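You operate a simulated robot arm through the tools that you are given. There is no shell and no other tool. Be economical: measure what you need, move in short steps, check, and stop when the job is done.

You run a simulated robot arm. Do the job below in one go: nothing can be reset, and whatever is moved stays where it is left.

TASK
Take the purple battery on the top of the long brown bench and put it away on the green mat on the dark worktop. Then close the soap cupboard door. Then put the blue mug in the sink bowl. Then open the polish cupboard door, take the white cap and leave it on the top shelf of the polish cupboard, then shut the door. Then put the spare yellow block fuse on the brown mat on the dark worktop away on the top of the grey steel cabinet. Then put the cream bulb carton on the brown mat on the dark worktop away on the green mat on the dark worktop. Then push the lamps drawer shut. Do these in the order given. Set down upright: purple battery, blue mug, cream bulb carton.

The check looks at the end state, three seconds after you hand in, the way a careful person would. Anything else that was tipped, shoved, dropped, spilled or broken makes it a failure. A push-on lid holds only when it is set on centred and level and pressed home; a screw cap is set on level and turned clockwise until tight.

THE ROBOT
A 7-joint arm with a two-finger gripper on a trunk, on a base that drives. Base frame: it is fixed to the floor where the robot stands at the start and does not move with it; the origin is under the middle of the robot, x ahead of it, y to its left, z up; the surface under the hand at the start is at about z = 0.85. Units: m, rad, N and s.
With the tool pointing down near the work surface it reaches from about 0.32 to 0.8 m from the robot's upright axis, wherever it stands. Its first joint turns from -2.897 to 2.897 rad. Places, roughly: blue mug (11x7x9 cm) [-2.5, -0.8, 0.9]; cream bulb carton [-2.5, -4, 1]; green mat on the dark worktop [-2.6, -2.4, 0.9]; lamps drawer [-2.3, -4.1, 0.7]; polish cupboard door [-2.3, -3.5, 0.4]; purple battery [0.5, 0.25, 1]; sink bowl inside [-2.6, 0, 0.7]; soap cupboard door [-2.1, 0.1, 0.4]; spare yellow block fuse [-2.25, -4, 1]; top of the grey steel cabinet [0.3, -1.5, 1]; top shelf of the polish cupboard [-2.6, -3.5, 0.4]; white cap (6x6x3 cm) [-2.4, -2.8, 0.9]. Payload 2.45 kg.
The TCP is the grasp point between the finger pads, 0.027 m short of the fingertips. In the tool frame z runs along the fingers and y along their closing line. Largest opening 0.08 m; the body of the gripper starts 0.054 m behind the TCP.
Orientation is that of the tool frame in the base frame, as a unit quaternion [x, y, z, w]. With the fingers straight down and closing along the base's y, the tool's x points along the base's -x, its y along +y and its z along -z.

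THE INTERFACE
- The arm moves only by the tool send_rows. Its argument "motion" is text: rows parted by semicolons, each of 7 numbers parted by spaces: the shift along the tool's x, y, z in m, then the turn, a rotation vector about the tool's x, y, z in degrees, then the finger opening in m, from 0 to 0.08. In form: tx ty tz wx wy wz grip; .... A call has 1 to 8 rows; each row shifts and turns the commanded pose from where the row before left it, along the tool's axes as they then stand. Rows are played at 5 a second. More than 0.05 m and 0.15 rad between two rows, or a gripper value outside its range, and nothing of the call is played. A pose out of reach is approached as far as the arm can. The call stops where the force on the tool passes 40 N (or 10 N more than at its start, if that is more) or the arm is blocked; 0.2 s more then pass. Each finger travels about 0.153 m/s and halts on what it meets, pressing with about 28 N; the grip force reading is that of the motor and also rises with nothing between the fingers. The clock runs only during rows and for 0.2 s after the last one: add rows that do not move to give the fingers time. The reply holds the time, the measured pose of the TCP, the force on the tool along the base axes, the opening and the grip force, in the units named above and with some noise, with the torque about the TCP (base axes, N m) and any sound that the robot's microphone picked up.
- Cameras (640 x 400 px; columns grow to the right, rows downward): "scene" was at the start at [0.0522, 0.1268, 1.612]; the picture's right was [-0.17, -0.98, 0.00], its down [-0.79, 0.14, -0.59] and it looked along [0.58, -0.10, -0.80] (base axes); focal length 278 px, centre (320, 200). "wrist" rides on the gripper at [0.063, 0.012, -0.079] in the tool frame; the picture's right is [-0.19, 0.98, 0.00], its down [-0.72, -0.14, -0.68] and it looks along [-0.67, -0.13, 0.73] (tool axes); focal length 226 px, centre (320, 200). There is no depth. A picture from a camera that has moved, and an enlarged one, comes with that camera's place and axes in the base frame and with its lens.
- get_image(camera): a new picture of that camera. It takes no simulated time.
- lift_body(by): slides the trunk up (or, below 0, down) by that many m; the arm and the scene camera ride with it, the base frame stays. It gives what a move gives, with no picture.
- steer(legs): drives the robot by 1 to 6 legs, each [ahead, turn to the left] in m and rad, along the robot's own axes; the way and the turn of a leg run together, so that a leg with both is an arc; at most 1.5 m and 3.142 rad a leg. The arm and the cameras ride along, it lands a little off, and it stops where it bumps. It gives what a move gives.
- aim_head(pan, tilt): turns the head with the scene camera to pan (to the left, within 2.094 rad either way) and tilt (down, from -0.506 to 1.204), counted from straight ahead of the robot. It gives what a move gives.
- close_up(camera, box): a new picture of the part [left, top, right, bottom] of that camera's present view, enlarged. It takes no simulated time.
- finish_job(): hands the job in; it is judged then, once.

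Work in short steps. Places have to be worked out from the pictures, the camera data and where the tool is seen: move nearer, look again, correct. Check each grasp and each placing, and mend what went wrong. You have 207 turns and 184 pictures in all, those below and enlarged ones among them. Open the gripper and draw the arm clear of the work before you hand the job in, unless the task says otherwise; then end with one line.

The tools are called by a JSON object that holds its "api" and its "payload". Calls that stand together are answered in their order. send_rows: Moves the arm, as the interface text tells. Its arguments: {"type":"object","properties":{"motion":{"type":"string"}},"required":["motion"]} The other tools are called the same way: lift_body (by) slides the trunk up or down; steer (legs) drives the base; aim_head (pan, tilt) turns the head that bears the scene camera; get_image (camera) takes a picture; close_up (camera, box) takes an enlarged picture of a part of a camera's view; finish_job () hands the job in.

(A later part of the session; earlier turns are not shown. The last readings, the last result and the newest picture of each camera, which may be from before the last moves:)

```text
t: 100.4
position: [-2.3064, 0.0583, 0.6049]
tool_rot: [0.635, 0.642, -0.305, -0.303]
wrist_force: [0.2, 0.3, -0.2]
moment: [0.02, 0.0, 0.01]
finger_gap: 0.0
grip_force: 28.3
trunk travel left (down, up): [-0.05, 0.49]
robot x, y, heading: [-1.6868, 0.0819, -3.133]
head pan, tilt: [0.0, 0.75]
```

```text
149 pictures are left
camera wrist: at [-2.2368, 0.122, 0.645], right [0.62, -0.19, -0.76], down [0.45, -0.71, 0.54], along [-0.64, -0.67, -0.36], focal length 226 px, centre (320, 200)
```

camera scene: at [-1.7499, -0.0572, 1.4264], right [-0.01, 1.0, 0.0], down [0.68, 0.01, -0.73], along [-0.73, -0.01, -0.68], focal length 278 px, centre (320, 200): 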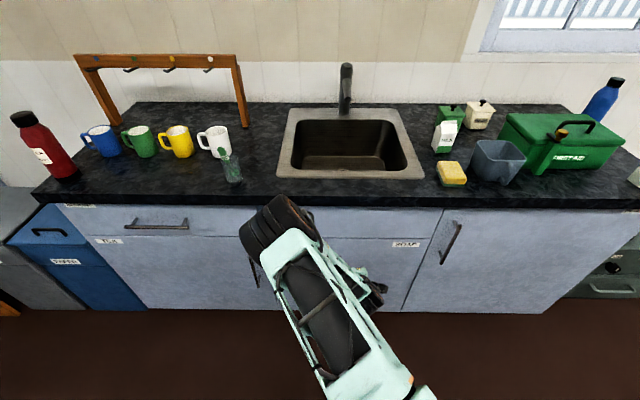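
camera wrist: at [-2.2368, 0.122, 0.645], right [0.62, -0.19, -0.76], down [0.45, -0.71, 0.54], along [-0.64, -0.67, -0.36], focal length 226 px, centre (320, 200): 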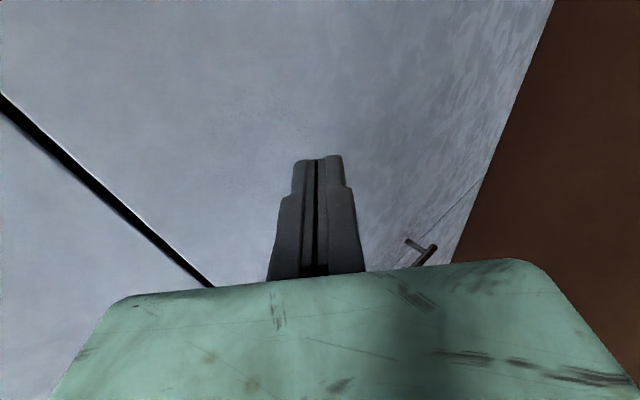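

No resistance yet; a gap still shows at the top edge. Continue pushing.

{"api": "send_rows", "payload": {"motion": "0 -0.0063 0.0078 0 0 0 0; 0 -0.0063 0.0078 0 0 0 0; 0 -0.0063 0.0078 0 0 0 0; 0 -0.0063 0.0078 0 0 0 0; 0 0 0 0 0 0 0"}}

{"api": "get_image", "payload": {"camera": "wrist"}}

{"api": "get_image", "payload": {"camera": "scene"}}

```text
t: 101.6
position: [-2.3424, 0.0575, 0.6042]
tool_rot: [0.635, 0.643, -0.304, -0.301]
wrist_force: [29.8, -4.8, 8.0]
moment: [0.01, 0.09, -0.02]
finger_gap: 0.0
grip_force: 28.3
trunk travel left (down, up): [-0.05, 0.49]
robot x, y, heading: [-1.6847, 0.0869, -3.138]
head pan, tilt: [0.0, 0.75]
```

```text
148 pictures are left
camera wrist: at [-2.2735, 0.1217, 0.6453], right [0.62, -0.19, -0.76], down [0.44, -0.71, 0.54], along [-0.64, -0.67, -0.36], focal length 226 px, centre (320, 200)
```

wrist: 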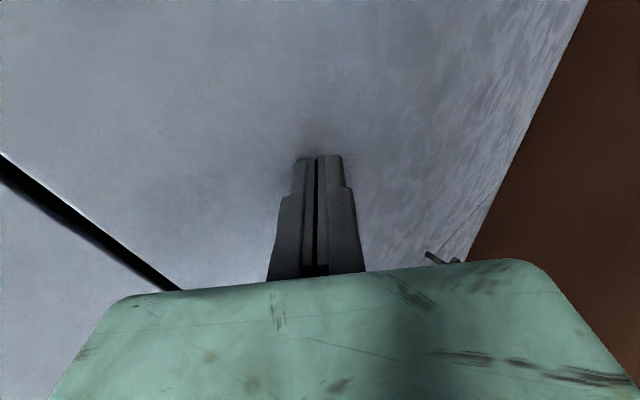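

```text
147 pictures are left
camera scene: at [-1.7473, -0.0575, 1.4266], right [-0.01, 1.0, 0.0], down [0.68, 0.01, -0.73], along [-0.73, -0.01, -0.68], focal length 278 px, centre (320, 200)
```

scene: 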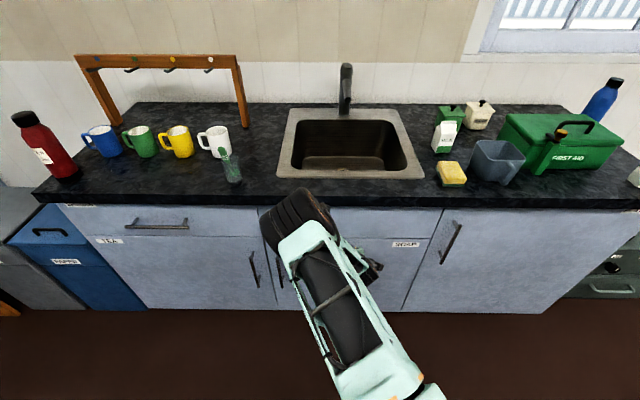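

30 N resistance: the soap door is shut (front plane x≈−2.365). I'll retract, back off and raise the trunk, then check the door.

{"api": "send_rows", "payload": {"motion": "0 0.0252 -0.0312 0 0 0 0; 0 0.0252 -0.0312 0 0 0 0; 0 0.0252 -0.0312 0 0 0 0; 0 0 0 0 0 0 0"}}

{"api": "steer", "payload": {"legs": [[-0.35, 0]]}}

{"api": "lift_body", "payload": {"by": 0.3}}

{"api": "get_image", "payload": {"camera": "scene"}}

```text
t: 102.6
position: [-2.2227, 0.0586, 0.6036]
tool_rot: [0.636, 0.641, -0.305, -0.302]
wrist_force: [-0.7, -1.7, -0.5]
moment: [0.04, 0.02, 0.01]
finger_gap: 0.0001
grip_force: 28.3
trunk travel left (down, up): [-0.05, 0.49]
robot x, y, heading: [-1.687, 0.0843, -3.136]
head pan, tilt: [0.0, 0.75]
```

```text
t: 104.9
position: [-1.8724, 0.062, 0.6041]
tool_rot: [0.635, 0.641, -0.306, -0.302]
wrist_force: [-0.6, -0.2, -0.2]
moment: [0.02, -0.01, -0.01]
finger_gap: 0.0
grip_force: 28.0
trunk travel left (down, up): [-0.05, 0.49]
robot x, y, heading: [-1.3298, 0.0873, -3.133]
head pan, tilt: [0.0, 0.75]
```

```text
t: 107.9
position: [-1.8725, 0.0615, 0.9042]
tool_rot: [0.636, 0.641, -0.305, -0.303]
wrist_force: [0.2, -0.1, -0.5]
moment: [0.01, -0.01, -0.02]
finger_gap: 0.0
grip_force: 28.2
trunk travel left (down, up): [-0.35, 0.19]
robot x, y, heading: [-1.3342, 0.0833, -3.139]
head pan, tilt: [0.0, 0.75]
```

```text
146 pictures are left
camera scene: at [-1.3987, -0.0549, 1.7263], right [-0.01, 1.0, 0.0], down [0.68, 0.0, -0.73], along [-0.73, 0.0, -0.68], focal length 278 px, centre (320, 200)
```

scene: 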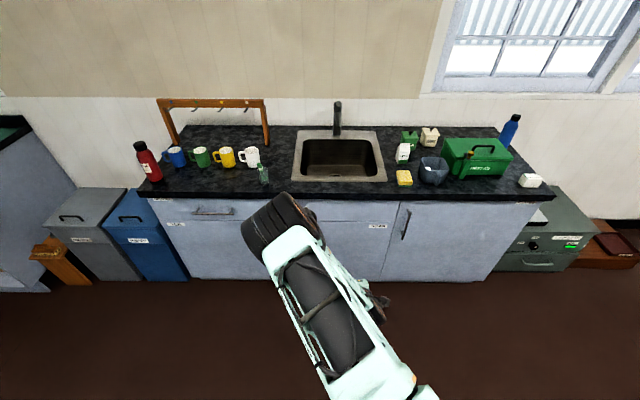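

Soap door reads flush. Now straighten the hand to point down, raise it, and drive sideways to face the blue mug.

{"api": "send_rows", "payload": {"motion": "0 -0.02 -0.03 -8.5 0 0 0.04; 0 0 -0.04 -8.5 0 0 0.07; 0 0 -0.04 -8.5 0 0 0.07; 0 0 -0.04 -8.5 0 0 0.07; 0 0 -0.04 -8.5 0 0 0.07; 0 0 -0.04 -8.5 0 0 0.07; 0 0 -0.03 0 0 0 0.07"}}

{"api": "steer", "payload": {"legs": [[0, 1.37], [0.88, 0], [0, -1.37]]}}

{"api": "get_image", "payload": {"camera": "scene"}}

```text
t: 109.5
position: [-1.7761, 0.0586, 1.1454]
tool_rot: [0.703, 0.711, 0.001, 0.0]
wrist_force: [0.4, -1.3, 0.0]
moment: [0.06, 0.0, -0.03]
finger_gap: 0.0701
grip_force: 0.1
trunk travel left (down, up): [-0.35, 0.19]
robot x, y, heading: [-1.3351, 0.0877, -3.133]
head pan, tilt: [0.0, 0.75]
```

```text
t: 121.0
position: [-1.9637, -0.7851, 1.143]
tool_rot: [0.716, 0.698, 0.001, 0.001]
wrist_force: [-0.9, 0.1, 0.8]
moment: [0.03, 0.01, -0.01]
finger_gap: 0.0698
grip_force: 0.0
trunk travel left (down, up): [-0.35, 0.19]
robot x, y, heading: [-1.5218, -0.7748, 3.114]
head pan, tilt: [0.0, 0.75]
```

```text
145 pictures are left
camera scene: at [-1.5904, -0.9135, 1.7265], right [0.03, 1.0, 0.0], down [0.68, -0.02, -0.73], along [-0.73, 0.02, -0.68], focal length 278 px, centre (320, 200)
```

scene: 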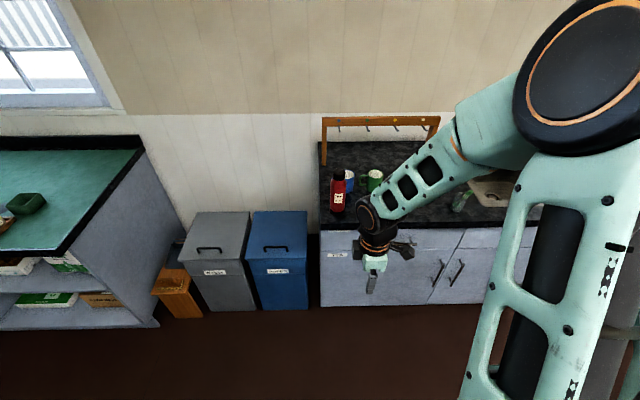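

The red flask stands near (−2.40, −0.82), with the mug behind it near (−2.54, −0.77). I'll raise the hand 12 cm, then drive in.

{"api": "send_rows", "payload": {"motion": "0 0 -0.04 0 0 0 0.07; 0 0 -0.04 0 0 0 0.07; 0 0 -0.04 0 0 0 0.07; 0.04 0 0 0 0 0 0.07; 0 0 0 0 0 0 0.07"}}

{"api": "steer", "payload": {"legs": [[0.38, 0.02]]}}

{"api": "get_image", "payload": {"camera": "wrist"}}

{"api": "get_image", "payload": {"camera": "scene"}}

```text
t: 122.2
position: [-1.9655, -0.7487, 1.2666]
tool_rot: [0.716, 0.698, 0.001, 0.002]
wrist_force: [0.4, -0.4, 0.2]
moment: [-0.01, -0.02, -0.03]
finger_gap: 0.0698
grip_force: 0.2
trunk travel left (down, up): [-0.35, 0.19]
robot x, y, heading: [-1.5208, -0.7735, 3.115]
head pan, tilt: [0.0, 0.75]
```

```text
t: 124.6
position: [-2.3472, -0.7438, 1.2647]
tool_rot: [0.712, 0.703, 0.001, 0.001]
wrist_force: [-0.4, -0.4, 0.9]
moment: [0.01, -0.01, -0.02]
finger_gap: 0.0698
grip_force: 0.1
trunk travel left (down, up): [-0.35, 0.19]
robot x, y, heading: [-1.9017, -0.7684, 3.131]
head pan, tilt: [0.0, 0.75]
```

```text
144 pictures are left
camera wrist: at [-2.3339, -0.6816, 1.345], right [0.98, -0.21, 0.0], down [-0.15, -0.72, 0.68], along [-0.14, -0.67, -0.73], focal length 226 px, centre (320, 200)
```

wrist: 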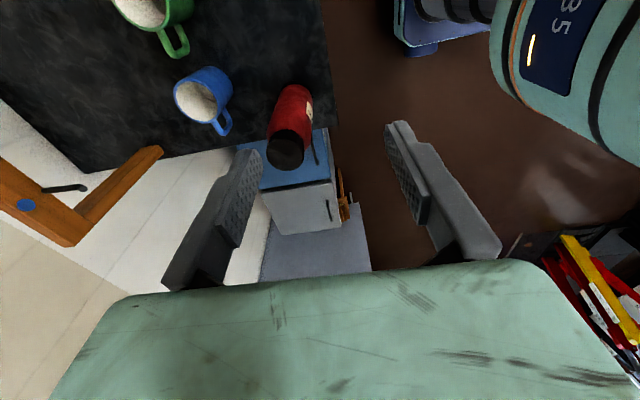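

```text
143 pictures are left
camera scene: at [-1.9716, -0.9058, 1.7264], right [0.02, 1.0, 0.0], down [0.68, -0.01, -0.73], along [-0.73, 0.01, -0.68], focal length 278 px, centre (320, 200)
```

scene: 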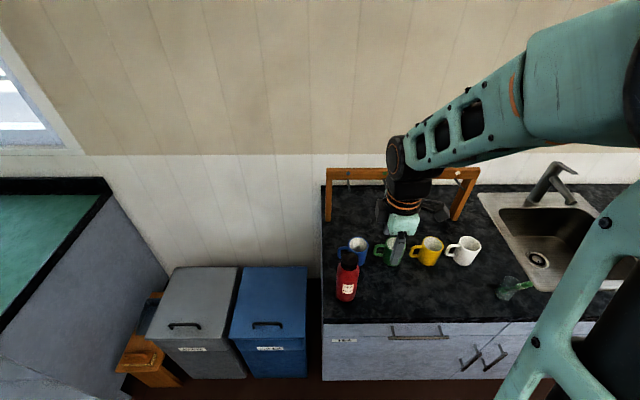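

Both cameras agree: mug rim centre is at (−2.545, −0.770, ~0.99), with the handle toward −y. I'll take the far rim wall (x≈−2.579) with one finger inside, hovering first.

{"api": "send_rows", "payload": {"motion": "-0.005 -0.045 0 0 0 0 0.05; -0.005 -0.045 0 0 0 0 0.05; -0.005 -0.045 0 0 0 0 0.05; -0.005 -0.045 0 0 0 0 0.05; -0.005 -0.045 0 0 0 0 0.05; 0 -0.007 0.04 0 0 0 0.05; 0 0 0.04 0 0 0 0.05; 0 0 0.04 0 0 0 0.05"}}

{"api": "send_rows", "payload": {"motion": "0 0 0.04 0 0 0 0.05; 0 0 0.02 0 0 0 0.05; 0 0 0 0 0 0 0.05"}}

{"api": "get_image", "payload": {"camera": "wrist"}}

{"api": "close_up", "payload": {"camera": "scene", "box": [300, 180, 460, 280]}}

```text
t: 126.4
position: [-2.58, -0.7661, 1.1449]
tool_rot: [0.712, 0.702, 0.001, 0.001]
wrist_force: [-0.6, 0.6, -0.3]
moment: [0.01, -0.02, 0.01]
finger_gap: 0.0499
grip_force: 0.0
trunk travel left (down, up): [-0.35, 0.19]
robot x, y, heading: [-1.9044, -0.7657, 3.126]
head pan, tilt: [0.0, 0.75]
```

```text
t: 127.2
position: [-2.5795, -0.7674, 1.0847]
tool_rot: [0.711, 0.703, 0.0, 0.001]
wrist_force: [-0.3, 0.7, 0.2]
moment: [0.02, -0.02, 0.0]
finger_gap: 0.0499
grip_force: 0.0
trunk travel left (down, up): [-0.35, 0.19]
robot x, y, heading: [-1.904, -0.7647, 3.125]
head pan, tilt: [0.0, 0.75]
```

```text
142 pictures are left
camera wrist: at [-2.5661, -0.7041, 1.1636], right [0.98, -0.21, 0.0], down [-0.15, -0.72, 0.68], along [-0.14, -0.67, -0.73], focal length 226 px, centre (320, 200)
```

wrist: 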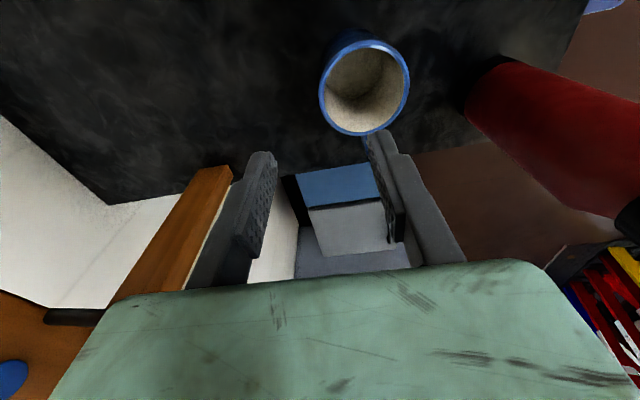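

```text
4.00 times, centred on (380, 230) of scene
camera zoom: at [-1.9705, -0.9059, 1.7265], right [0.02, 1.0, 0.0], down [0.68, -0.01, -0.73], along [-0.73, 0.01, -0.68], focal length 1114 px, centre (80, 80)
```

zoom: 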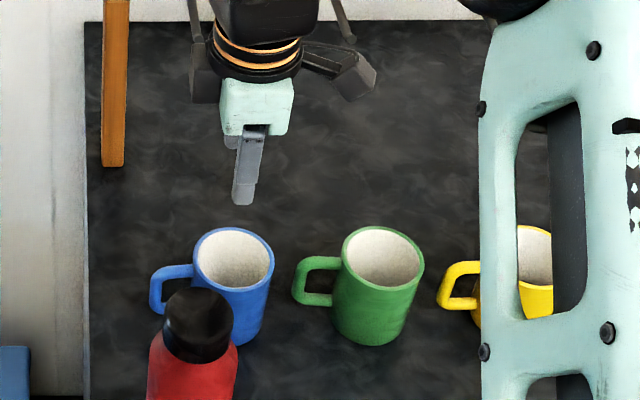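

Rim centre confirmed at about (−2.545, −0.767), diameter ~6.5 cm. I'll shift 3 mm and descend around the far wall.

{"api": "send_rows", "payload": {"motion": "0 0.003 0.03 0 0 0 0.05; 0 0 0.03 0 0 0 0.05; 0 0 0.03 0 0 0 0.05; 0 0 0.015 0 0 0 0.05; 0 0 0 0 0 0 0.05"}}

{"api": "get_image", "payload": {"camera": "wrist"}}

```text
t: 128.4
position: [-2.5758, -0.7647, 0.98]
tool_rot: [0.712, 0.702, 0.0, 0.0]
wrist_force: [-0.7, 1.1, -0.2]
moment: [-0.05, 0.01, 0.01]
finger_gap: 0.0501
grip_force: 0.0
trunk travel left (down, up): [-0.35, 0.19]
robot x, y, heading: [-1.9057, -0.7667, 3.132]
head pan, tilt: [0.0, 0.75]
```

```text
140 pictures are left
camera wrist: at [-2.5619, -0.7027, 1.0605], right [0.98, -0.21, 0.0], down [-0.15, -0.72, 0.68], along [-0.14, -0.67, -0.73], focal length 226 px, centre (320, 200)
```

wrist: 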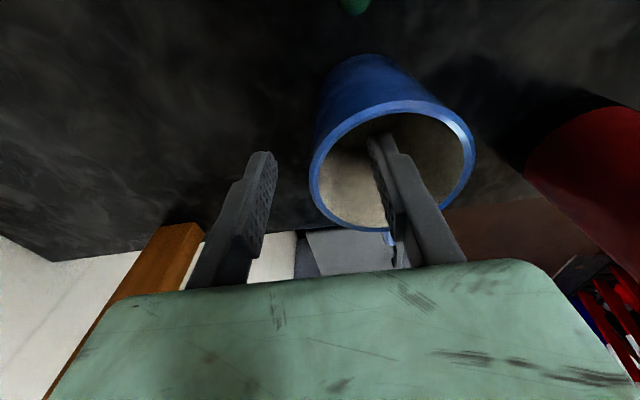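

One finger is inside the mug, the other behind it. Lower 5 mm and close.

{"api": "send_rows", "payload": {"motion": "0 0 0.006 0 0 0 0.05; 0 0 0 0 0 0 0.02; 0 0 0 0 0 0 0; 0 0 0 0 0 0 0; 0 0 0 0 0 0 0"}}

{"api": "send_rows", "payload": {"motion": "0 0 -0.01 0 0 0 0; 0 0 -0.02 0 0 0 0; 0 0 0 0 0 0 0"}}

{"api": "get_image", "payload": {"camera": "wrist"}}

{"api": "close_up", "payload": {"camera": "scene", "box": [300, 180, 460, 280]}}

```text
t: 129.6
position: [-2.575, -0.7661, 0.9737]
tool_rot: [0.711, 0.703, 0.002, 0.002]
wrist_force: [0.7, 0.0, 0.0]
moment: [0.01, 0.05, -0.05]
finger_gap: 0.0058
grip_force: 27.7
trunk travel left (down, up): [-0.35, 0.19]
robot x, y, heading: [-1.9022, -0.7651, 3.126]
head pan, tilt: [0.0, 0.75]
```

```text
t: 130.4
position: [-2.5767, -0.7655, 1.0035]
tool_rot: [0.712, 0.702, 0.001, 0.002]
wrist_force: [-0.8, 0.2, -2.8]
moment: [0.0, 0.1, 0.02]
finger_gap: 0.0062
grip_force: 28.0
trunk travel left (down, up): [-0.35, 0.19]
robot x, y, heading: [-1.9054, -0.7631, 3.127]
head pan, tilt: [0.0, 0.75]
```

```text
139 pictures are left
camera wrist: at [-2.5623, -0.7027, 1.0832], right [0.98, -0.21, 0.0], down [-0.15, -0.72, 0.68], along [-0.14, -0.67, -0.73], focal length 226 px, centre (320, 200)
```

wrist: 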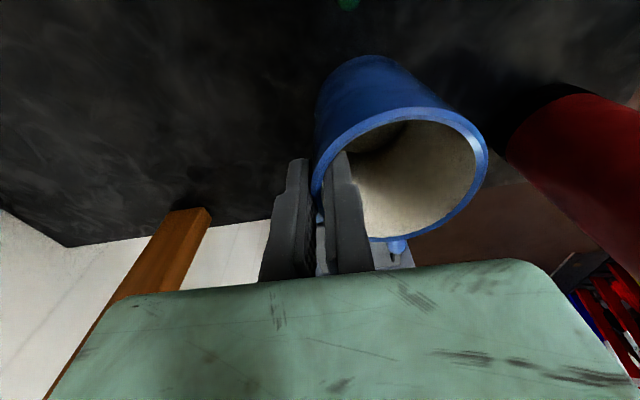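

```text
4.00 times, centred on (380, 230) of scene
camera zoom: at [-1.971, -0.9059, 1.7264], right [0.02, 1.0, 0.0], down [0.68, -0.01, -0.73], along [-0.73, 0.01, -0.68], focal length 1114 px, centre (80, 80)
```

zoom: 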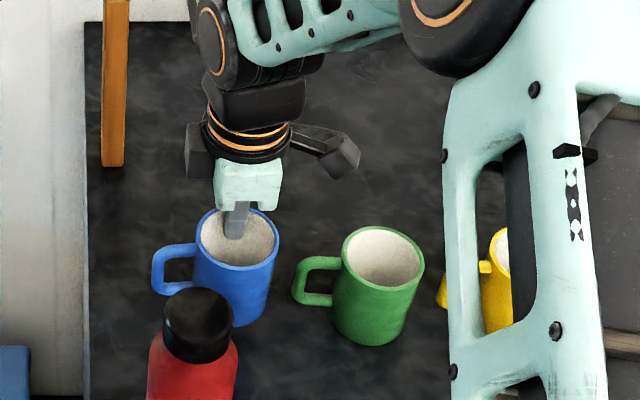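

Mug is held and level. Lift it high, then drive over to the sink.

{"api": "send_rows", "payload": {"motion": "0 0 -0.04 0 0 0 0; 0 0 -0.04 0 0 0 0; 0 0 -0.04 0 0 0 0; 0 0 -0.04 0 0 0 0; 0 0 -0.04 0 0 0 0; 0 0 -0.04 0 0 0 0; 0 0 0 0 0 0 0"}}

{"api": "steer", "payload": {"legs": [[-0.4, 0], [0, -1.571], [0.8, 0], [0, 1.571], [0.25, 0]]}}

{"api": "get_image", "payload": {"camera": "scene"}}

{"api": "get_image", "payload": {"camera": "wrist"}}

```text
t: 132.0
position: [-2.5751, -0.7662, 1.2422]
tool_rot: [0.712, 0.702, 0.001, 0.001]
wrist_force: [-0.2, -1.3, -2.1]
moment: [0.01, 0.08, -0.03]
finger_gap: 0.0057
grip_force: 28.6
trunk travel left (down, up): [-0.35, 0.19]
robot x, y, heading: [-1.9052, -0.764, 3.129]
head pan, tilt: [0.0, 0.75]
```

```text
t: 147.7
position: [-2.4193, 0.0085, 1.2429]
tool_rot: [0.706, 0.709, 0.001, 0.001]
wrist_force: [0.0, 0.3, -2.9]
moment: [0.03, 0.06, 0.0]
finger_gap: 0.006
grip_force: 27.7
trunk travel left (down, up): [-0.35, 0.19]
robot x, y, heading: [-1.7457, 0.0219, -3.138]
head pan, tilt: [0.0, 0.75]
```

```text
137 pictures are left
camera scene: at [-1.8125, -0.1194, 1.7264], right [0.0, 1.0, 0.0], down [0.68, 0.0, -0.73], along [-0.73, 0.0, -0.68], focal length 278 px, centre (320, 200)
```

scene: 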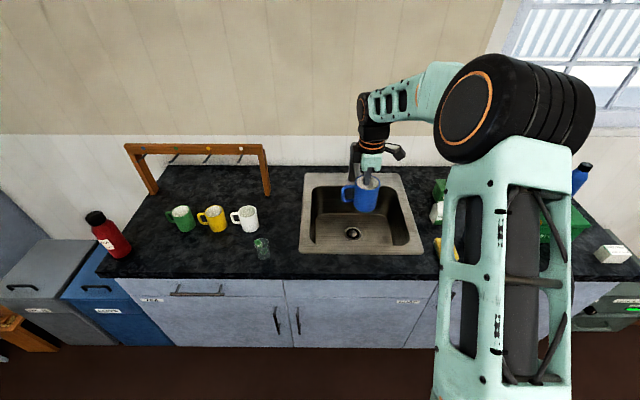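

```text
136 pictures are left
camera wrist: at [-2.407, 0.0728, 1.3226], right [0.98, -0.19, 0.0], down [-0.14, -0.72, 0.68], along [-0.13, -0.67, -0.73], focal length 226 px, centre (320, 200)
```

wrist: 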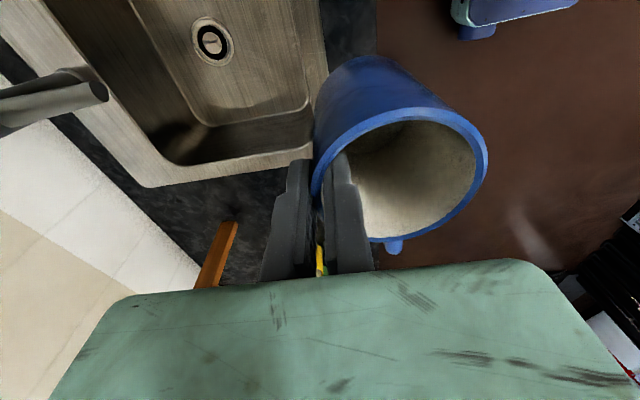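

The bowl spans about x −2.80…−2.44, y −0.15…0.24, with its floor near z 0.73. The tap spout hangs over the middle, so I'll look closely at it before choosing a spot.

{"api": "close_up", "payload": {"camera": "scene", "box": [270, 120, 450, 270]}}

{"api": "aim_head", "payload": {"pan": 0.5, "tilt": 0.75}}

{"api": "get_image", "payload": {"camera": "scene"}}

```text
2.67 times, centred on (360, 195) of scene
camera zoom: at [-1.8125, -0.1194, 1.7264], right [0.0, 1.0, 0.0], down [0.68, 0.0, -0.73], along [-0.73, 0.0, -0.68], focal length 742 px, centre (213, 213)
```

zoom: 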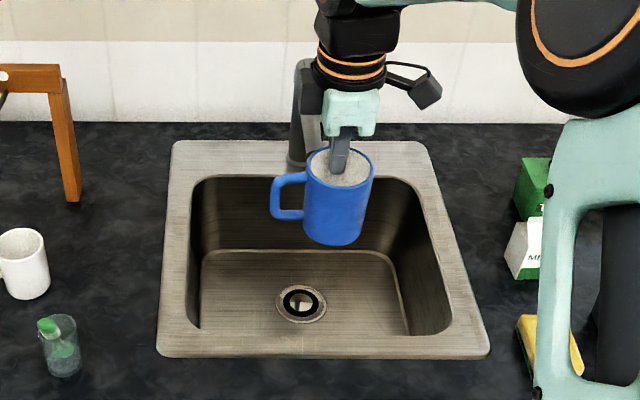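

```text
t: 148.6
position: [-2.4188, 0.0089, 1.2434]
tool_rot: [0.705, 0.709, 0.001, 0.001]
wrist_force: [0.3, -0.3, -2.2]
moment: [0.05, 0.1, 0.0]
finger_gap: 0.0061
grip_force: 27.9
trunk travel left (down, up): [-0.35, 0.19]
robot x, y, heading: [-1.7463, 0.0229, -3.137]
head pan, tilt: [0.499, 0.75]
```

```text
134 pictures are left
camera scene: at [-1.8015, -0.159, 1.7264], right [-0.48, 0.88, 0.0], down [0.6, 0.33, -0.73], along [-0.64, -0.35, -0.68], focal length 278 px, centre (320, 200)
```

scene: 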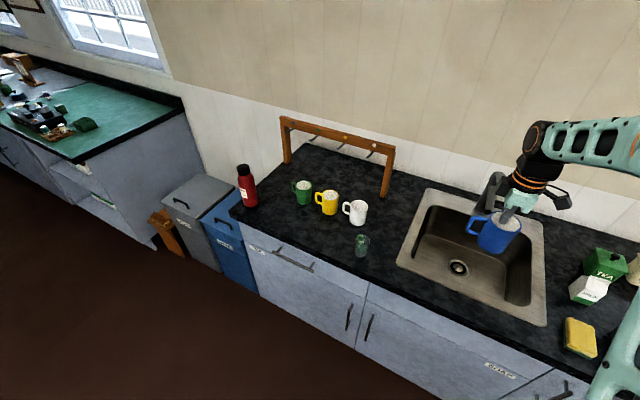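

The tap is confined to about y 0.01–0.06, so I'll place the mug on its right: mug centre at about (−2.55, 0.14). Moving there at the current height first.

{"api": "send_rows", "payload": {"motion": "0.045 0 0 0 0 0 0; 0.045 0 0 0 0 0 0; 0.042 0 0 0 0 0 0; 0 -0.045 0 0 0 0 0; 0 -0.045 0 0 0 0 0; 0 -0.045 0 0 0 0 0; 0 -0.02 0 0 0 0 0; 0 0 0 0 0 0 0"}}

{"api": "aim_head", "payload": {"pan": 0.2, "tilt": 0.8}}

{"api": "get_image", "payload": {"camera": "scene"}}

{"api": "get_image", "payload": {"camera": "wrist"}}

```text
t: 150.4
position: [-2.5434, 0.1392, 1.2399]
tool_rot: [0.705, 0.709, 0.002, 0.001]
wrist_force: [0.1, 0.1, -2.2]
moment: [-0.01, 0.09, 0.0]
finger_gap: 0.006
grip_force: 27.8
out of reach, approached as far as the arm can: row 6, 7
trunk travel left (down, up): [-0.35, 0.19]
robot x, y, heading: [-1.743, 0.0231, -3.142]
head pan, tilt: [0.499, 0.75]
```

```text
t: 151.2
position: [-2.5433, 0.1393, 1.2415]
tool_rot: [0.705, 0.709, 0.0, 0.001]
wrist_force: [-0.1, 0.3, -2.3]
moment: [0.0, 0.09, 0.01]
finger_gap: 0.006
grip_force: 28.4
trunk travel left (down, up): [-0.35, 0.19]
robot x, y, heading: [-1.7501, 0.0231, 3.142]
head pan, tilt: [0.201, 0.799]
```

```text
133 pictures are left
camera scene: at [-1.8084, -0.1354, 1.7225], right [-0.2, 0.98, 0.0], down [0.7, 0.14, -0.7], along [-0.68, -0.14, -0.72], focal length 278 px, centre (320, 200)
```

scene: 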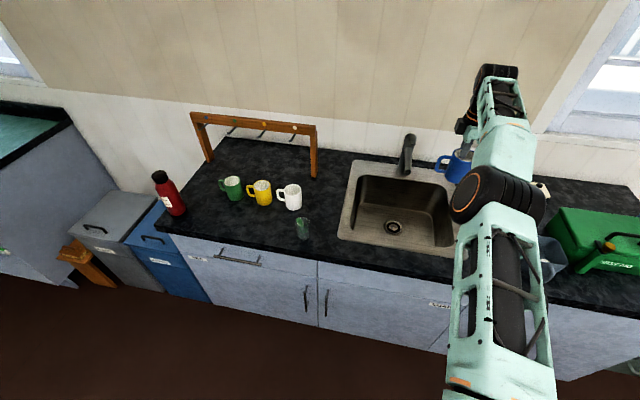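

```text
132 pictures are left
camera wrist: at [-2.5306, 0.2035, 1.3205], right [0.98, -0.19, 0.0], down [-0.14, -0.72, 0.68], along [-0.13, -0.67, -0.73], focal length 226 px, centre (320, 200)
```

wrist: 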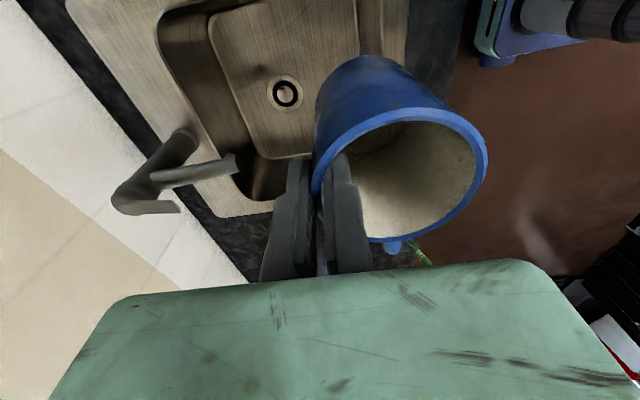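

The spout tip is at about (−2.70, 0.035, 1.03), clear of my spot. The arm is at its reach limit, so I'll pull the hand back 0.12 and drive 0.15 closer.

{"api": "send_rows", "payload": {"motion": "0 0.04 0 0 0 0 0; 0 0.04 0 0 0 0 0; 0 0.04 0 0 0 0 0; 0 0 0 0 0 0 0"}}

{"api": "steer", "payload": {"legs": [[0.15, 0]]}}

{"api": "get_image", "payload": {"camera": "wrist"}}

```text
t: 152.2
position: [-2.4219, 0.1418, 1.2397]
tool_rot: [0.706, 0.709, 0.002, 0.001]
wrist_force: [0.0, 0.3, -2.0]
moment: [0.05, 0.06, 0.0]
finger_gap: 0.0061
grip_force: 28.2
trunk travel left (down, up): [-0.35, 0.19]
robot x, y, heading: [-1.7433, 0.0203, -3.144]
head pan, tilt: [0.201, 0.799]
```

```text
t: 153.6
position: [-2.5732, 0.1385, 1.2395]
tool_rot: [0.705, 0.709, 0.001, 0.001]
wrist_force: [-0.1, -0.3, -2.2]
moment: [0.0, 0.09, -0.02]
finger_gap: 0.0059
grip_force: 27.6
trunk travel left (down, up): [-0.35, 0.19]
robot x, y, heading: [-1.8972, 0.0232, -3.135]
head pan, tilt: [0.201, 0.799]
```

```text
131 pictures are left
camera wrist: at [-2.561, 0.2021, 1.3196], right [0.98, -0.19, 0.0], down [-0.14, -0.72, 0.68], along [-0.12, -0.67, -0.73], focal length 226 px, centre (320, 200)
```

wrist: 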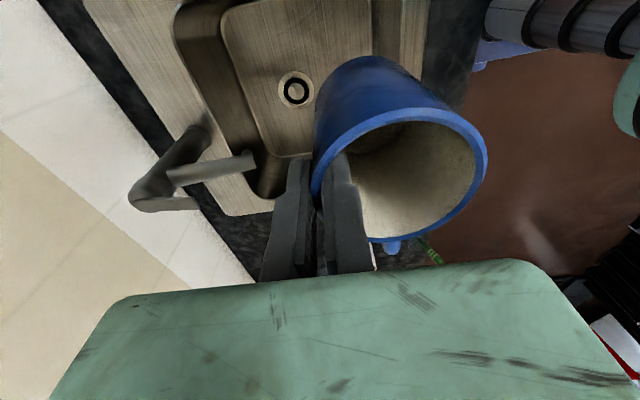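

Floor front edge is at x≈−2.46, so a mug centre at −2.56 is safe. Moving 2 cm inward and lowering in two stages.

{"api": "send_rows", "payload": {"motion": "0 -0.02 0 0 0 0 0; 0 0 0.045 0 0 0 0; 0 0 0.045 0 0 0 0; 0 0 0.045 0 0 0 0; 0 0 0.045 0 0 0 0; 0 0 0.045 0 0 0 0; 0 0 0.045 0 0 0 0; 0 0 0 0 0 0 0"}}

{"api": "send_rows", "payload": {"motion": "0 0 0.03 0 0 0 0; 0 0 0.03 0 0 0 0; 0 0 0.03 0 0 0 0; 0 0 0.02 0 0 0 0; 0 0 0.01 0 0 0 0; 0 0 0.005 0 0 0 0; 0 0 0 0 0 0 0"}}

{"api": "get_image", "payload": {"camera": "wrist"}}

{"api": "get_image", "payload": {"camera": "scene"}}

```text
t: 155.4
position: [-2.5912, 0.138, 0.9694]
tool_rot: [0.704, 0.71, 0.001, 0.0]
wrist_force: [-0.4, 0.2, -2.4]
moment: [0.04, 0.09, 0.0]
finger_gap: 0.0059
grip_force: 28.1
trunk travel left (down, up): [-0.35, 0.19]
robot x, y, heading: [-1.8975, 0.0253, -3.138]
head pan, tilt: [0.201, 0.799]
```

```text
t: 157.0
position: [-2.591, 0.1388, 0.8449]
tool_rot: [0.705, 0.71, 0.002, 0.001]
wrist_force: [1.1, 0.3, -3.7]
moment: [-0.04, 0.11, 0.01]
finger_gap: 0.0059
grip_force: 28.2
trunk travel left (down, up): [-0.35, 0.19]
robot x, y, heading: [-1.8958, 0.0218, -3.138]
head pan, tilt: [0.201, 0.799]
```

```text
130 pictures are left
camera wrist: at [-2.5782, 0.2022, 0.925], right [0.98, -0.19, 0.0], down [-0.14, -0.72, 0.68], along [-0.12, -0.67, -0.73], focal length 226 px, centre (320, 200)
```

wrist: 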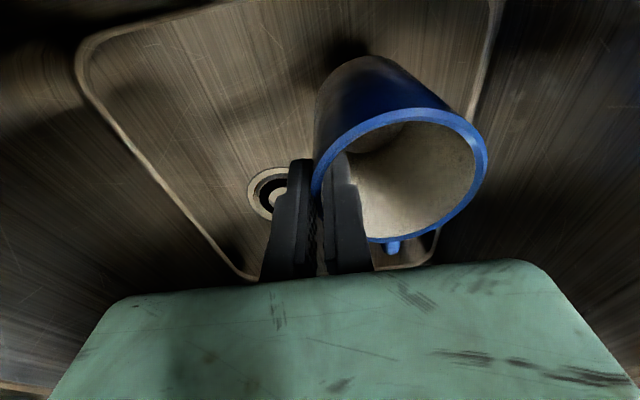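

```text
129 pictures are left
camera scene: at [-1.958, -0.1357, 1.7225], right [-0.2, 0.98, 0.0], down [0.7, 0.14, -0.7], along [-0.68, -0.14, -0.72], focal length 278 px, centre (320, 200)
```

scene: 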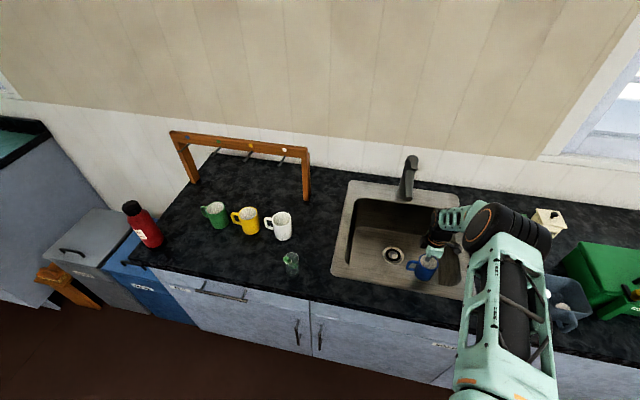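

The mug is over the bowl floor, still in free air. Lower in 5 mm steps until contact.

{"api": "send_rows", "payload": {"motion": "0 0 0.008 0 0 0 0; 0 0 0.006 0 0 0 0; 0 0 0.006 0 0 0 0; 0 0 0.005 0 0 0 0; 0 0 0 0 0 0 0"}}

```text
t: 158.2
position: [-2.5916, 0.1377, 0.8188]
tool_rot: [0.705, 0.71, 0.0, 0.001]
wrist_force: [0.2, -2.2, 2.1]
moment: [0.57, 0.06, -0.03]
finger_gap: 0.0058
grip_force: 27.9
trunk travel left (down, up): [-0.35, 0.19]
robot x, y, heading: [-1.8937, 0.0199, -3.136]
head pan, tilt: [0.201, 0.799]
```

There's a light contact, but with a moment suggesting something at +y touched. Checking pictures.

{"api": "close_up", "payload": {"camera": "scene", "box": [320, 170, 500, 310]}}

{"api": "get_image", "payload": {"camera": "wrist"}}

```text
2.86 times, centred on (410, 240) of scene
camera zoom: at [-1.9576, -0.1361, 1.7225], right [-0.2, 0.98, 0.0], down [0.7, 0.14, -0.7], along [-0.68, -0.14, -0.72], focal length 796 px, centre (63, 86)
```

zoom: 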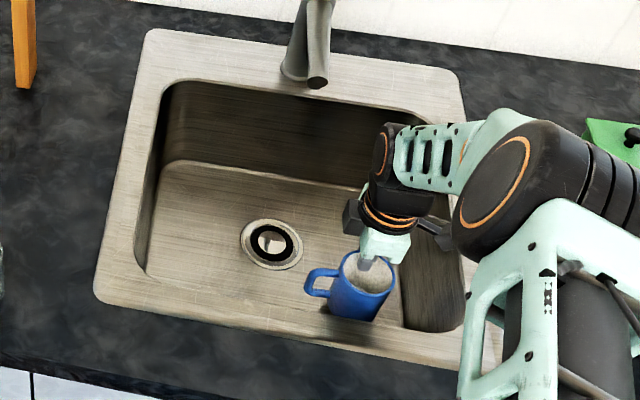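

```text
127 pictures are left
camera wrist: at [-2.5785, 0.2017, 0.9003], right [0.98, -0.19, 0.0], down [-0.14, -0.72, 0.68], along [-0.13, -0.67, -0.73], focal length 226 px, centre (320, 200)
```

wrist: 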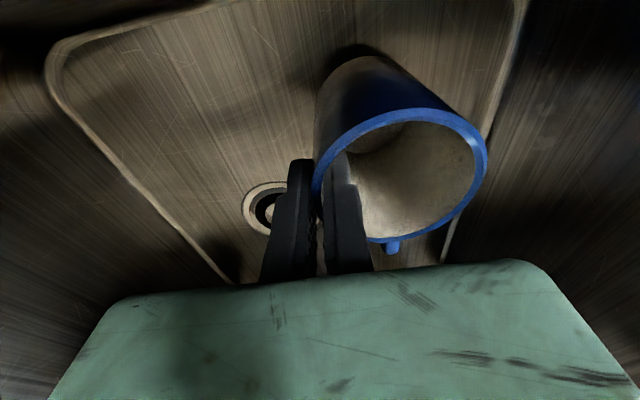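

The camera fin is touching the right rim. Raise 1.5 cm, shift −y by 6 cm (still clear of drain and spout), and lower again.

{"api": "send_rows", "payload": {"motion": "0 0 -0.015 0 0 0 0; -0.03 0 0 0 0 0 0; -0.03 0 0 0 0 0 0; 0 0 0.008 0 0 0 0; 0 0 0.006 0 0 0 0; 0 0 0.004 0 0 0 0; 0 0 0 0 0 0 0"}}

```text
t: 159.8
position: [-2.5919, 0.0788, 0.8178]
tool_rot: [0.705, 0.71, 0.001, 0.001]
wrist_force: [0.3, -0.3, -2.9]
moment: [0.02, 0.08, 0.02]
finger_gap: 0.006
grip_force: 28.0
trunk travel left (down, up): [-0.35, 0.19]
robot x, y, heading: [-1.8981, 0.0213, -3.139]
head pan, tilt: [0.201, 0.799]
```

Free now. Continue down in small steps until contact.

{"api": "send_rows", "payload": {"motion": "0 0 0.004 0 0 0 0; 0 0 0.004 0 0 0 0; 0 0 0.003 0 0 0 0; 0 0 0.003 0 0 0 0; 0 0 0 0 0 0 0"}}

```text
t: 161.0
position: [-2.5915, 0.0786, 0.8029]
tool_rot: [0.704, 0.71, 0.0, 0.001]
wrist_force: [-0.7, 1.9, 5.8]
moment: [-0.04, -0.3, 0.03]
finger_gap: 0.0059
grip_force: 28.1
trunk travel left (down, up): [-0.35, 0.19]
robot x, y, heading: [-1.8932, 0.0208, -3.144]
head pan, tilt: [0.201, 0.799]
```

Contact as predicted at z 0.803. Open gently and withdraw upward.

{"api": "send_rows", "payload": {"motion": "0 0 0 0 0 0 0.015; 0 0 0 0 0 0 0.03; 0 0 0 0 0 0 0.045; 0 0 -0.02 0 0 0 0.045; 0 0 -0.045 0 0 0 0.045; 0 0 -0.045 0 0 0 0.045; 0 0 -0.045 0 0 0 0.045; 0 0 -0.045 0 0 0 0.045"}}

{"api": "send_rows", "payload": {"motion": "0 0 -0.045 0 0 0 0.05; 0 0 -0.045 0 0 0 0.05; 0 0.045 -0.02 0 0 0 0.05; 0 0.045 0 0 0 0 0.05; 0 0.045 0 0 0 0 0.05; 0 0.045 0 0 0 0 0.05"}}

{"api": "get_image", "payload": {"camera": "scene"}}

```text
t: 162.8
position: [-2.5915, 0.0787, 1.0032]
tool_rot: [0.705, 0.709, 0.001, 0.002]
wrist_force: [-0.1, -0.5, -0.8]
moment: [0.0, 0.02, 0.01]
finger_gap: 0.0451
grip_force: 0.0
trunk travel left (down, up): [-0.35, 0.19]
robot x, y, heading: [-1.8957, 0.0203, -3.138]
head pan, tilt: [0.201, 0.799]
```

```text
t: 164.2
position: [-2.4098, 0.0792, 1.1123]
tool_rot: [0.705, 0.709, 0.001, 0.001]
wrist_force: [-0.3, 0.0, 0.0]
moment: [-0.02, 0.03, 0.01]
finger_gap: 0.0502
grip_force: 0.2
trunk travel left (down, up): [-0.35, 0.19]
robot x, y, heading: [-1.8991, 0.0218, -3.142]
head pan, tilt: [0.201, 0.799]
```

```text
126 pictures are left
camera scene: at [-1.9567, -0.1359, 1.7225], right [-0.2, 0.98, 0.0], down [0.7, 0.14, -0.7], along [-0.68, -0.14, -0.72], focal length 278 px, centre (320, 200)
```

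scene: 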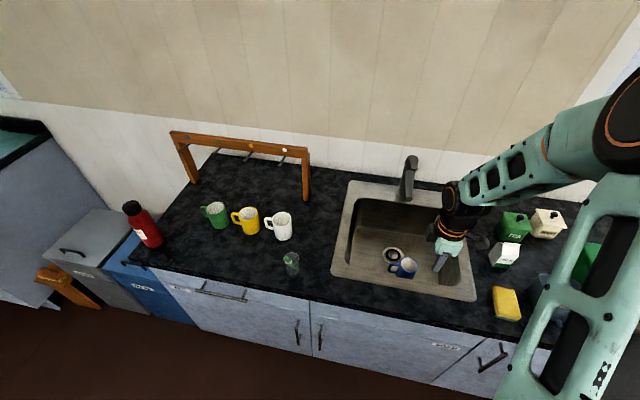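

The mug stands upright in the bowl. Next: drive to the polish cupboard and look.

{"api": "steer", "payload": {"legs": [[-0.55, 0], [0, 1.571], [1.45, 0], [1.45, 0], [0, -1.571]]}}

{"api": "aim_head", "payload": {"pan": 0.4, "tilt": 0.7}}

{"api": "get_image", "payload": {"camera": "scene"}}

```text
t: 188.7
position: [-1.888, -2.8358, 1.1119]
tool_rot: [0.695, 0.719, 0.001, 0.001]
wrist_force: [0.3, -0.6, -0.9]
moment: [-0.01, 0.03, 0.0]
finger_gap: 0.0501
grip_force: 0.0
trunk travel left (down, up): [-0.35, 0.19]
robot x, y, heading: [-1.3746, -2.8811, -3.109]
head pan, tilt: [0.201, 0.799]
```

```text
t: 189.4
position: [-1.8881, -2.8342, 1.1113]
tool_rot: [0.694, 0.72, 0.001, 0.001]
wrist_force: [-0.5, 0.5, -0.5]
moment: [-0.02, 0.01, 0.0]
finger_gap: 0.0497
grip_force: 0.0
trunk travel left (down, up): [-0.35, 0.19]
robot x, y, heading: [-1.3701, -2.877, -3.114]
head pan, tilt: [0.4, 0.7]
```

```text
125 pictures are left
camera scene: at [-1.428, -3.0544, 1.7307], right [-0.42, 0.91, 0.0], down [0.59, 0.27, -0.76], along [-0.7, -0.32, -0.64], focal length 278 px, centre (320, 200)
```

scene: 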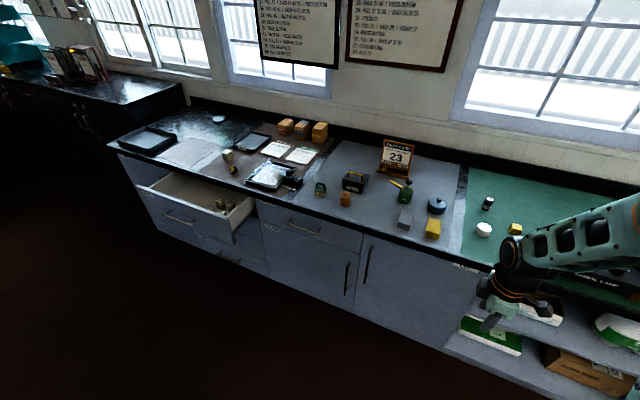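

The battery stands upright on the mat. For the cupboard handle I need the fingers closing horizontally with the camera side up when tilted, so I'll turn the tool another −90° here in free space.

{"api": "send_rows", "payload": {"motion": "0 0 0 0 0 -8.5 0.06; 0 0 0 0 0 -8.5 0.06; 0 0 0 0 0 -8.5 0.06; 0 0 0 0 0 -8.5 0.06; 0 0 0 0 0 -8.5 0.06; 0 0 0 0 0 -8.5 0.06; 0 0 0 0 0 -8.5 0.06; 0 0 0 0 0 -8.5 0.06"}}

{"api": "send_rows", "payload": {"motion": "0 0 0 0 0 -8.5 0.06; 0 0 0 0 0 -8.5 0.06; 0 0 0 0 0 -3.5 0.06; 0 0 0 0 0 0 0.06"}}

```text
t: 191.2
position: [-1.8886, -2.8346, 1.1113]
tool_rot: [0.173, 0.985, 0.0, 0.001]
wrist_force: [-0.3, -0.5, -0.1]
moment: [0.02, 0.01, 0.05]
finger_gap: 0.06
grip_force: 0.1
trunk travel left (down, up): [-0.35, 0.19]
robot x, y, heading: [-1.375, -2.881, -3.109]
head pan, tilt: [0.4, 0.7]
```

```text
t: 192.2
position: [-1.8894, -2.835, 1.1118]
tool_rot: [-0.005, 1.0, 0.0, 0.002]
wrist_force: [-0.8, 0.3, -0.8]
moment: [0.02, -0.02, -0.01]
finger_gap: 0.0601
grip_force: 0.2
trunk travel left (down, up): [-0.35, 0.19]
robot x, y, heading: [-1.3711, -2.8812, -3.11]
head pan, tilt: [0.4, 0.7]
```

Tool now has its camera side forward. Tilt the hand forward 60°, then lower the trunk 0.3.

{"api": "send_rows", "payload": {"motion": "0 0 0 0 8.5 0 0.06; 0 0 0 0 8.5 0 0.06; 0 0 0 0 8.5 0 0.06; 0 0 0 0 8.5 0 0.06; 0 0 0 0 8.5 0 0.06; 0 0 0 0 8.5 0 0.06; 0 0 0 0 8.5 0 0.06; 0 0 0 0 0 0 0.06"}}

{"api": "lift_body", "payload": {"by": -0.33}}

{"api": "get_image", "payload": {"camera": "scene"}}

{"api": "get_image", "payload": {"camera": "wrist"}}

```text
t: 194.0
position: [-1.8883, -2.8339, 1.1125]
tool_rot: [-0.003, 0.868, 0.0, -0.496]
wrist_force: [-0.3, 0.9, -0.4]
moment: [-0.02, -0.01, -0.02]
finger_gap: 0.06
grip_force: 0.2
trunk travel left (down, up): [-0.35, 0.19]
robot x, y, heading: [-1.3719, -2.8826, -3.115]
head pan, tilt: [0.4, 0.7]
```

```text
t: 197.2
position: [-1.8887, -2.8356, 0.7819]
tool_rot: [-0.003, 0.869, -0.002, -0.495]
wrist_force: [-0.1, -0.3, -0.1]
moment: [-0.03, 0.02, 0.03]
finger_gap: 0.0601
grip_force: 0.1
trunk travel left (down, up): [-0.02, 0.52]
robot x, y, heading: [-1.3709, -2.8796, -3.11]
head pan, tilt: [0.4, 0.7]
```

```text
124 pictures are left
camera scene: at [-1.4278, -3.0545, 1.4008], right [-0.42, 0.91, 0.0], down [0.59, 0.27, -0.76], along [-0.7, -0.32, -0.64], focal length 278 px, centre (320, 200)
```

scene: 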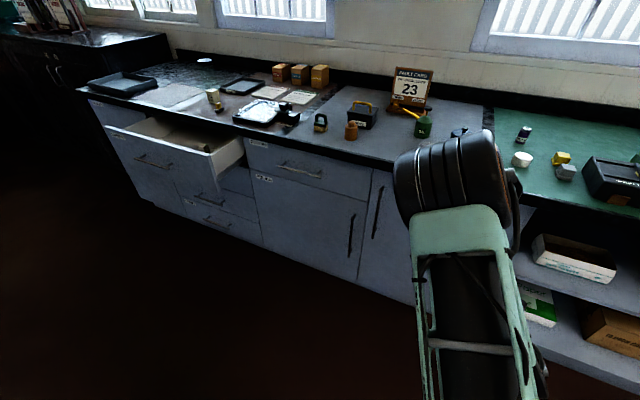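

```text
123 pictures are left
camera wrist: at [-1.8525, -2.8227, 0.8774], right [0.09, 0.98, -0.17], down [0.95, -0.13, -0.27], along [-0.29, -0.13, -0.95], focal length 226 px, centre (320, 200)
```

wrist: 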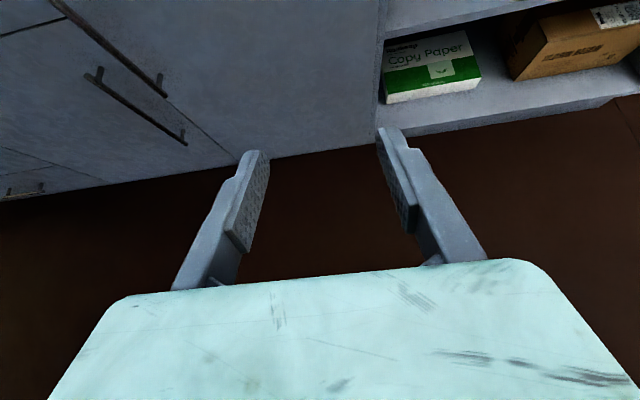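

Polish handle bar triangulates to about (−2.252, −3.28), z 0.36–0.61. I'll drive so it is about 0.62 m ahead.

{"api": "steer", "payload": {"legs": [[0, 0.875], [0.405, 0], [0, -0.907]]}}

{"api": "get_image", "payload": {"camera": "wrist"}}

{"api": "get_image", "payload": {"camera": "scene"}}

```text
t: 204.4
position: [-2.1329, -3.1277, 0.7816]
tool_rot: [0.013, 0.869, 0.007, -0.494]
wrist_force: [-0.1, 0.5, -0.6]
moment: [-0.02, 0.0, -0.02]
finger_gap: 0.0601
grip_force: 0.0
trunk travel left (down, up): [-0.02, 0.52]
robot x, y, heading: [-1.6192, -3.1952, 3.129]
head pan, tilt: [0.4, 0.7]
```

```text
122 pictures are left
camera wrist: at [-2.0965, -3.116, 0.8774], right [0.13, 0.98, -0.17], down [0.95, -0.17, -0.27], along [-0.29, -0.12, -0.95], focal length 226 px, centre (320, 200)
```

wrist: 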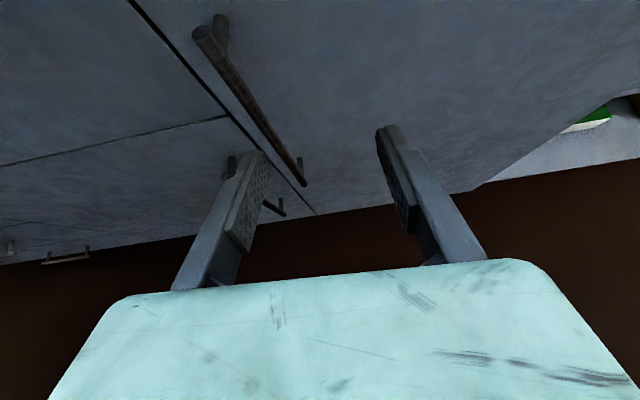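

```text
121 pictures are left
camera scene: at [-1.6811, -3.3639, 1.4007], right [-0.38, 0.92, 0.0], down [0.6, 0.24, -0.76], along [-0.71, -0.29, -0.64], focal length 278 px, centre (320, 200)
```

scene: 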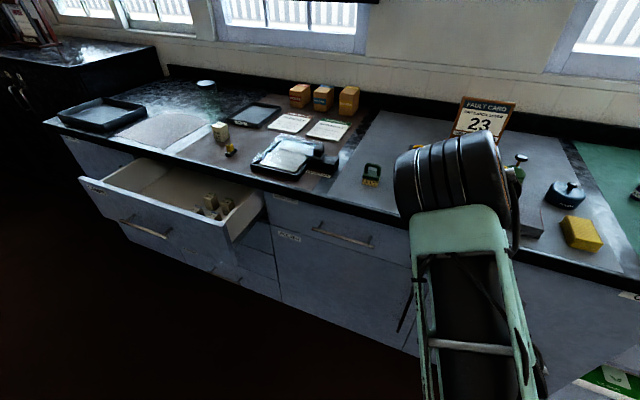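

Geometry agrees with prediction. I'll move to a pre-grasp just in front of the polish handle at z≈0.5.

{"api": "send_rows", "payload": {"motion": "0 -0.045 0 0 0 0 0.06; 0 -0.045 0 0 0 0 0.06; 0 -0.045 0 0 0 0 0.06; 0 -0.018 0 0 0 0 0.06; 0 0 0 0 0 0 0.06"}}

{"api": "send_rows", "payload": {"motion": "-0.036 0 0.03 0 0 0 0.06; -0.036 0 0.03 0 0 0 0.06; -0.036 0 0.03 0 0 0 0.06; -0.036 0 0.03 0 0 0 0.06; -0.036 0 0.03 0 0 0 0.06; -0.036 0 0.03 0 0 0 0.06; 0 0 0 0 0 0 0.06"}}

{"api": "get_image", "payload": {"camera": "wrist"}}

```text
t: 205.6
position: [-2.1376, -3.2795, 0.7817]
tool_rot: [0.014, 0.869, 0.008, -0.495]
wrist_force: [-0.4, 0.3, 0.0]
moment: [-0.02, 0.01, -0.02]
finger_gap: 0.0603
grip_force: 0.0
trunk travel left (down, up): [-0.02, 0.52]
robot x, y, heading: [-1.6266, -3.1882, 3.132]
head pan, tilt: [0.4, 0.7]
```

```text
t: 207.2
position: [-2.1822, -3.2769, 0.5052]
tool_rot: [0.013, 0.869, 0.008, -0.494]
wrist_force: [0.1, -0.1, -0.3]
moment: [0.02, -0.01, -0.01]
finger_gap: 0.0602
grip_force: 0.1
trunk travel left (down, up): [-0.02, 0.52]
robot x, y, heading: [-1.6193, -3.188, 3.128]
head pan, tilt: [0.4, 0.7]
```

```text
120 pictures are left
camera wrist: at [-2.1457, -3.2669, 0.6005], right [0.13, 0.98, -0.17], down [0.95, -0.17, -0.27], along [-0.29, -0.12, -0.95], focal length 226 px, centre (320, 200)
```

wrist: 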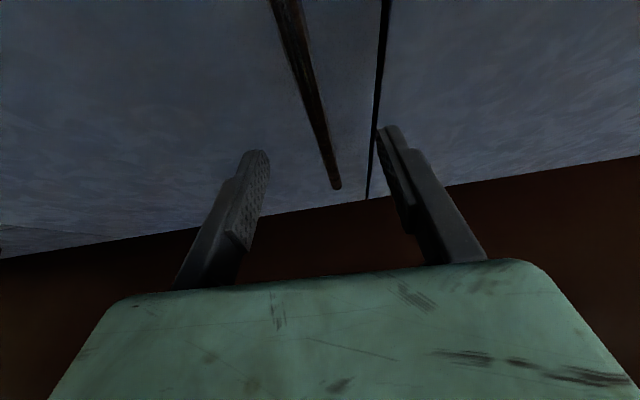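

The bar is centred between the fingers. Advance 5.5 cm toward the door, watching force.

{"api": "send_rows", "payload": {"motion": "0.0102 0 0.0172 0 0 0 0.06; 0.0102 0 0.0172 0 0 0 0.06; 0.0082 0 0.0137 0 0 0 0.06; 0 0 0 0 0 0 0.06"}}

{"api": "get_image", "payload": {"camera": "wrist"}}

```text
t: 208.2
position: [-2.2387, -3.2778, 0.5058]
tool_rot: [0.013, 0.869, 0.007, -0.494]
wrist_force: [-1.1, 0.3, 0.3]
moment: [-0.02, 0.0, 0.01]
finger_gap: 0.0599
grip_force: 0.1
trunk travel left (down, up): [-0.02, 0.52]
robot x, y, heading: [-1.6184, -3.1929, 3.132]
head pan, tilt: [0.4, 0.7]
```

```text
119 pictures are left
camera wrist: at [-2.2022, -3.2655, 0.6003], right [0.13, 0.98, -0.17], down [0.95, -0.17, -0.27], along [-0.29, -0.12, -0.95], focal length 226 px, centre (320, 200)
```

wrist: 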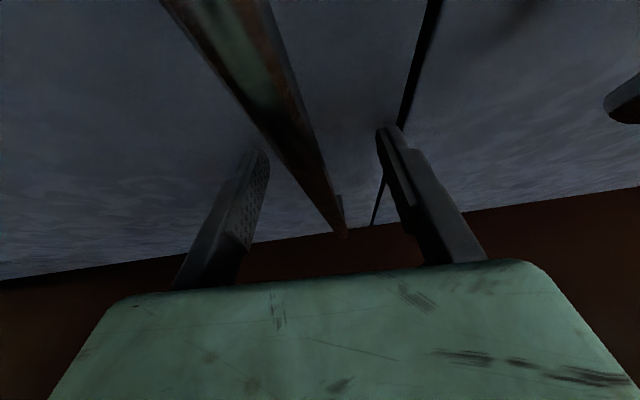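

The bar runs between the fingers. 1 cm further, then close.

{"api": "send_rows", "payload": {"motion": "0.0051 0 0.0086 0 0 0 0.06; 0 0 0 0 0 0 0.03; 0 0 0 0 0 0 0; 0 0 0 0 0 0 0; 0 0 0 0 0 0 0"}}

{"api": "get_image", "payload": {"camera": "wrist"}}

```text
t: 209.4
position: [-2.2488, -3.2767, 0.5065]
tool_rot: [0.013, 0.868, 0.008, -0.496]
wrist_force: [-1.1, -0.1, 2.9]
moment: [-0.6, -0.17, 0.03]
finger_gap: 0.0114
grip_force: 38.6
trunk travel left (down, up): [-0.02, 0.52]
robot x, y, heading: [-1.6197, -3.1897, 3.13]
head pan, tilt: [0.4, 0.7]
```

```text
118 pictures are left
camera wrist: at [-2.2115, -3.2653, 0.6006], right [0.13, 0.98, -0.17], down [0.95, -0.17, -0.27], along [-0.29, -0.12, -0.95], focal length 226 px, centre (320, 200)
```

wrist: 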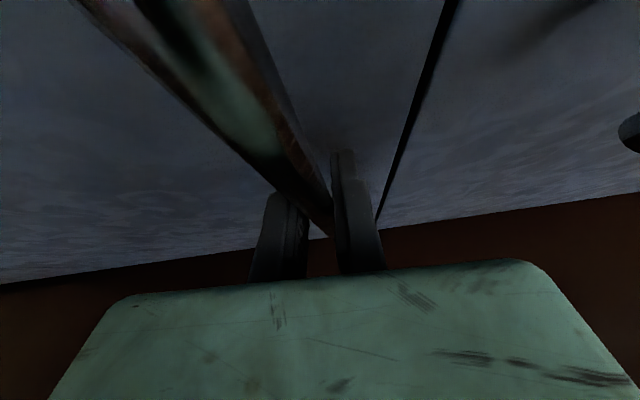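

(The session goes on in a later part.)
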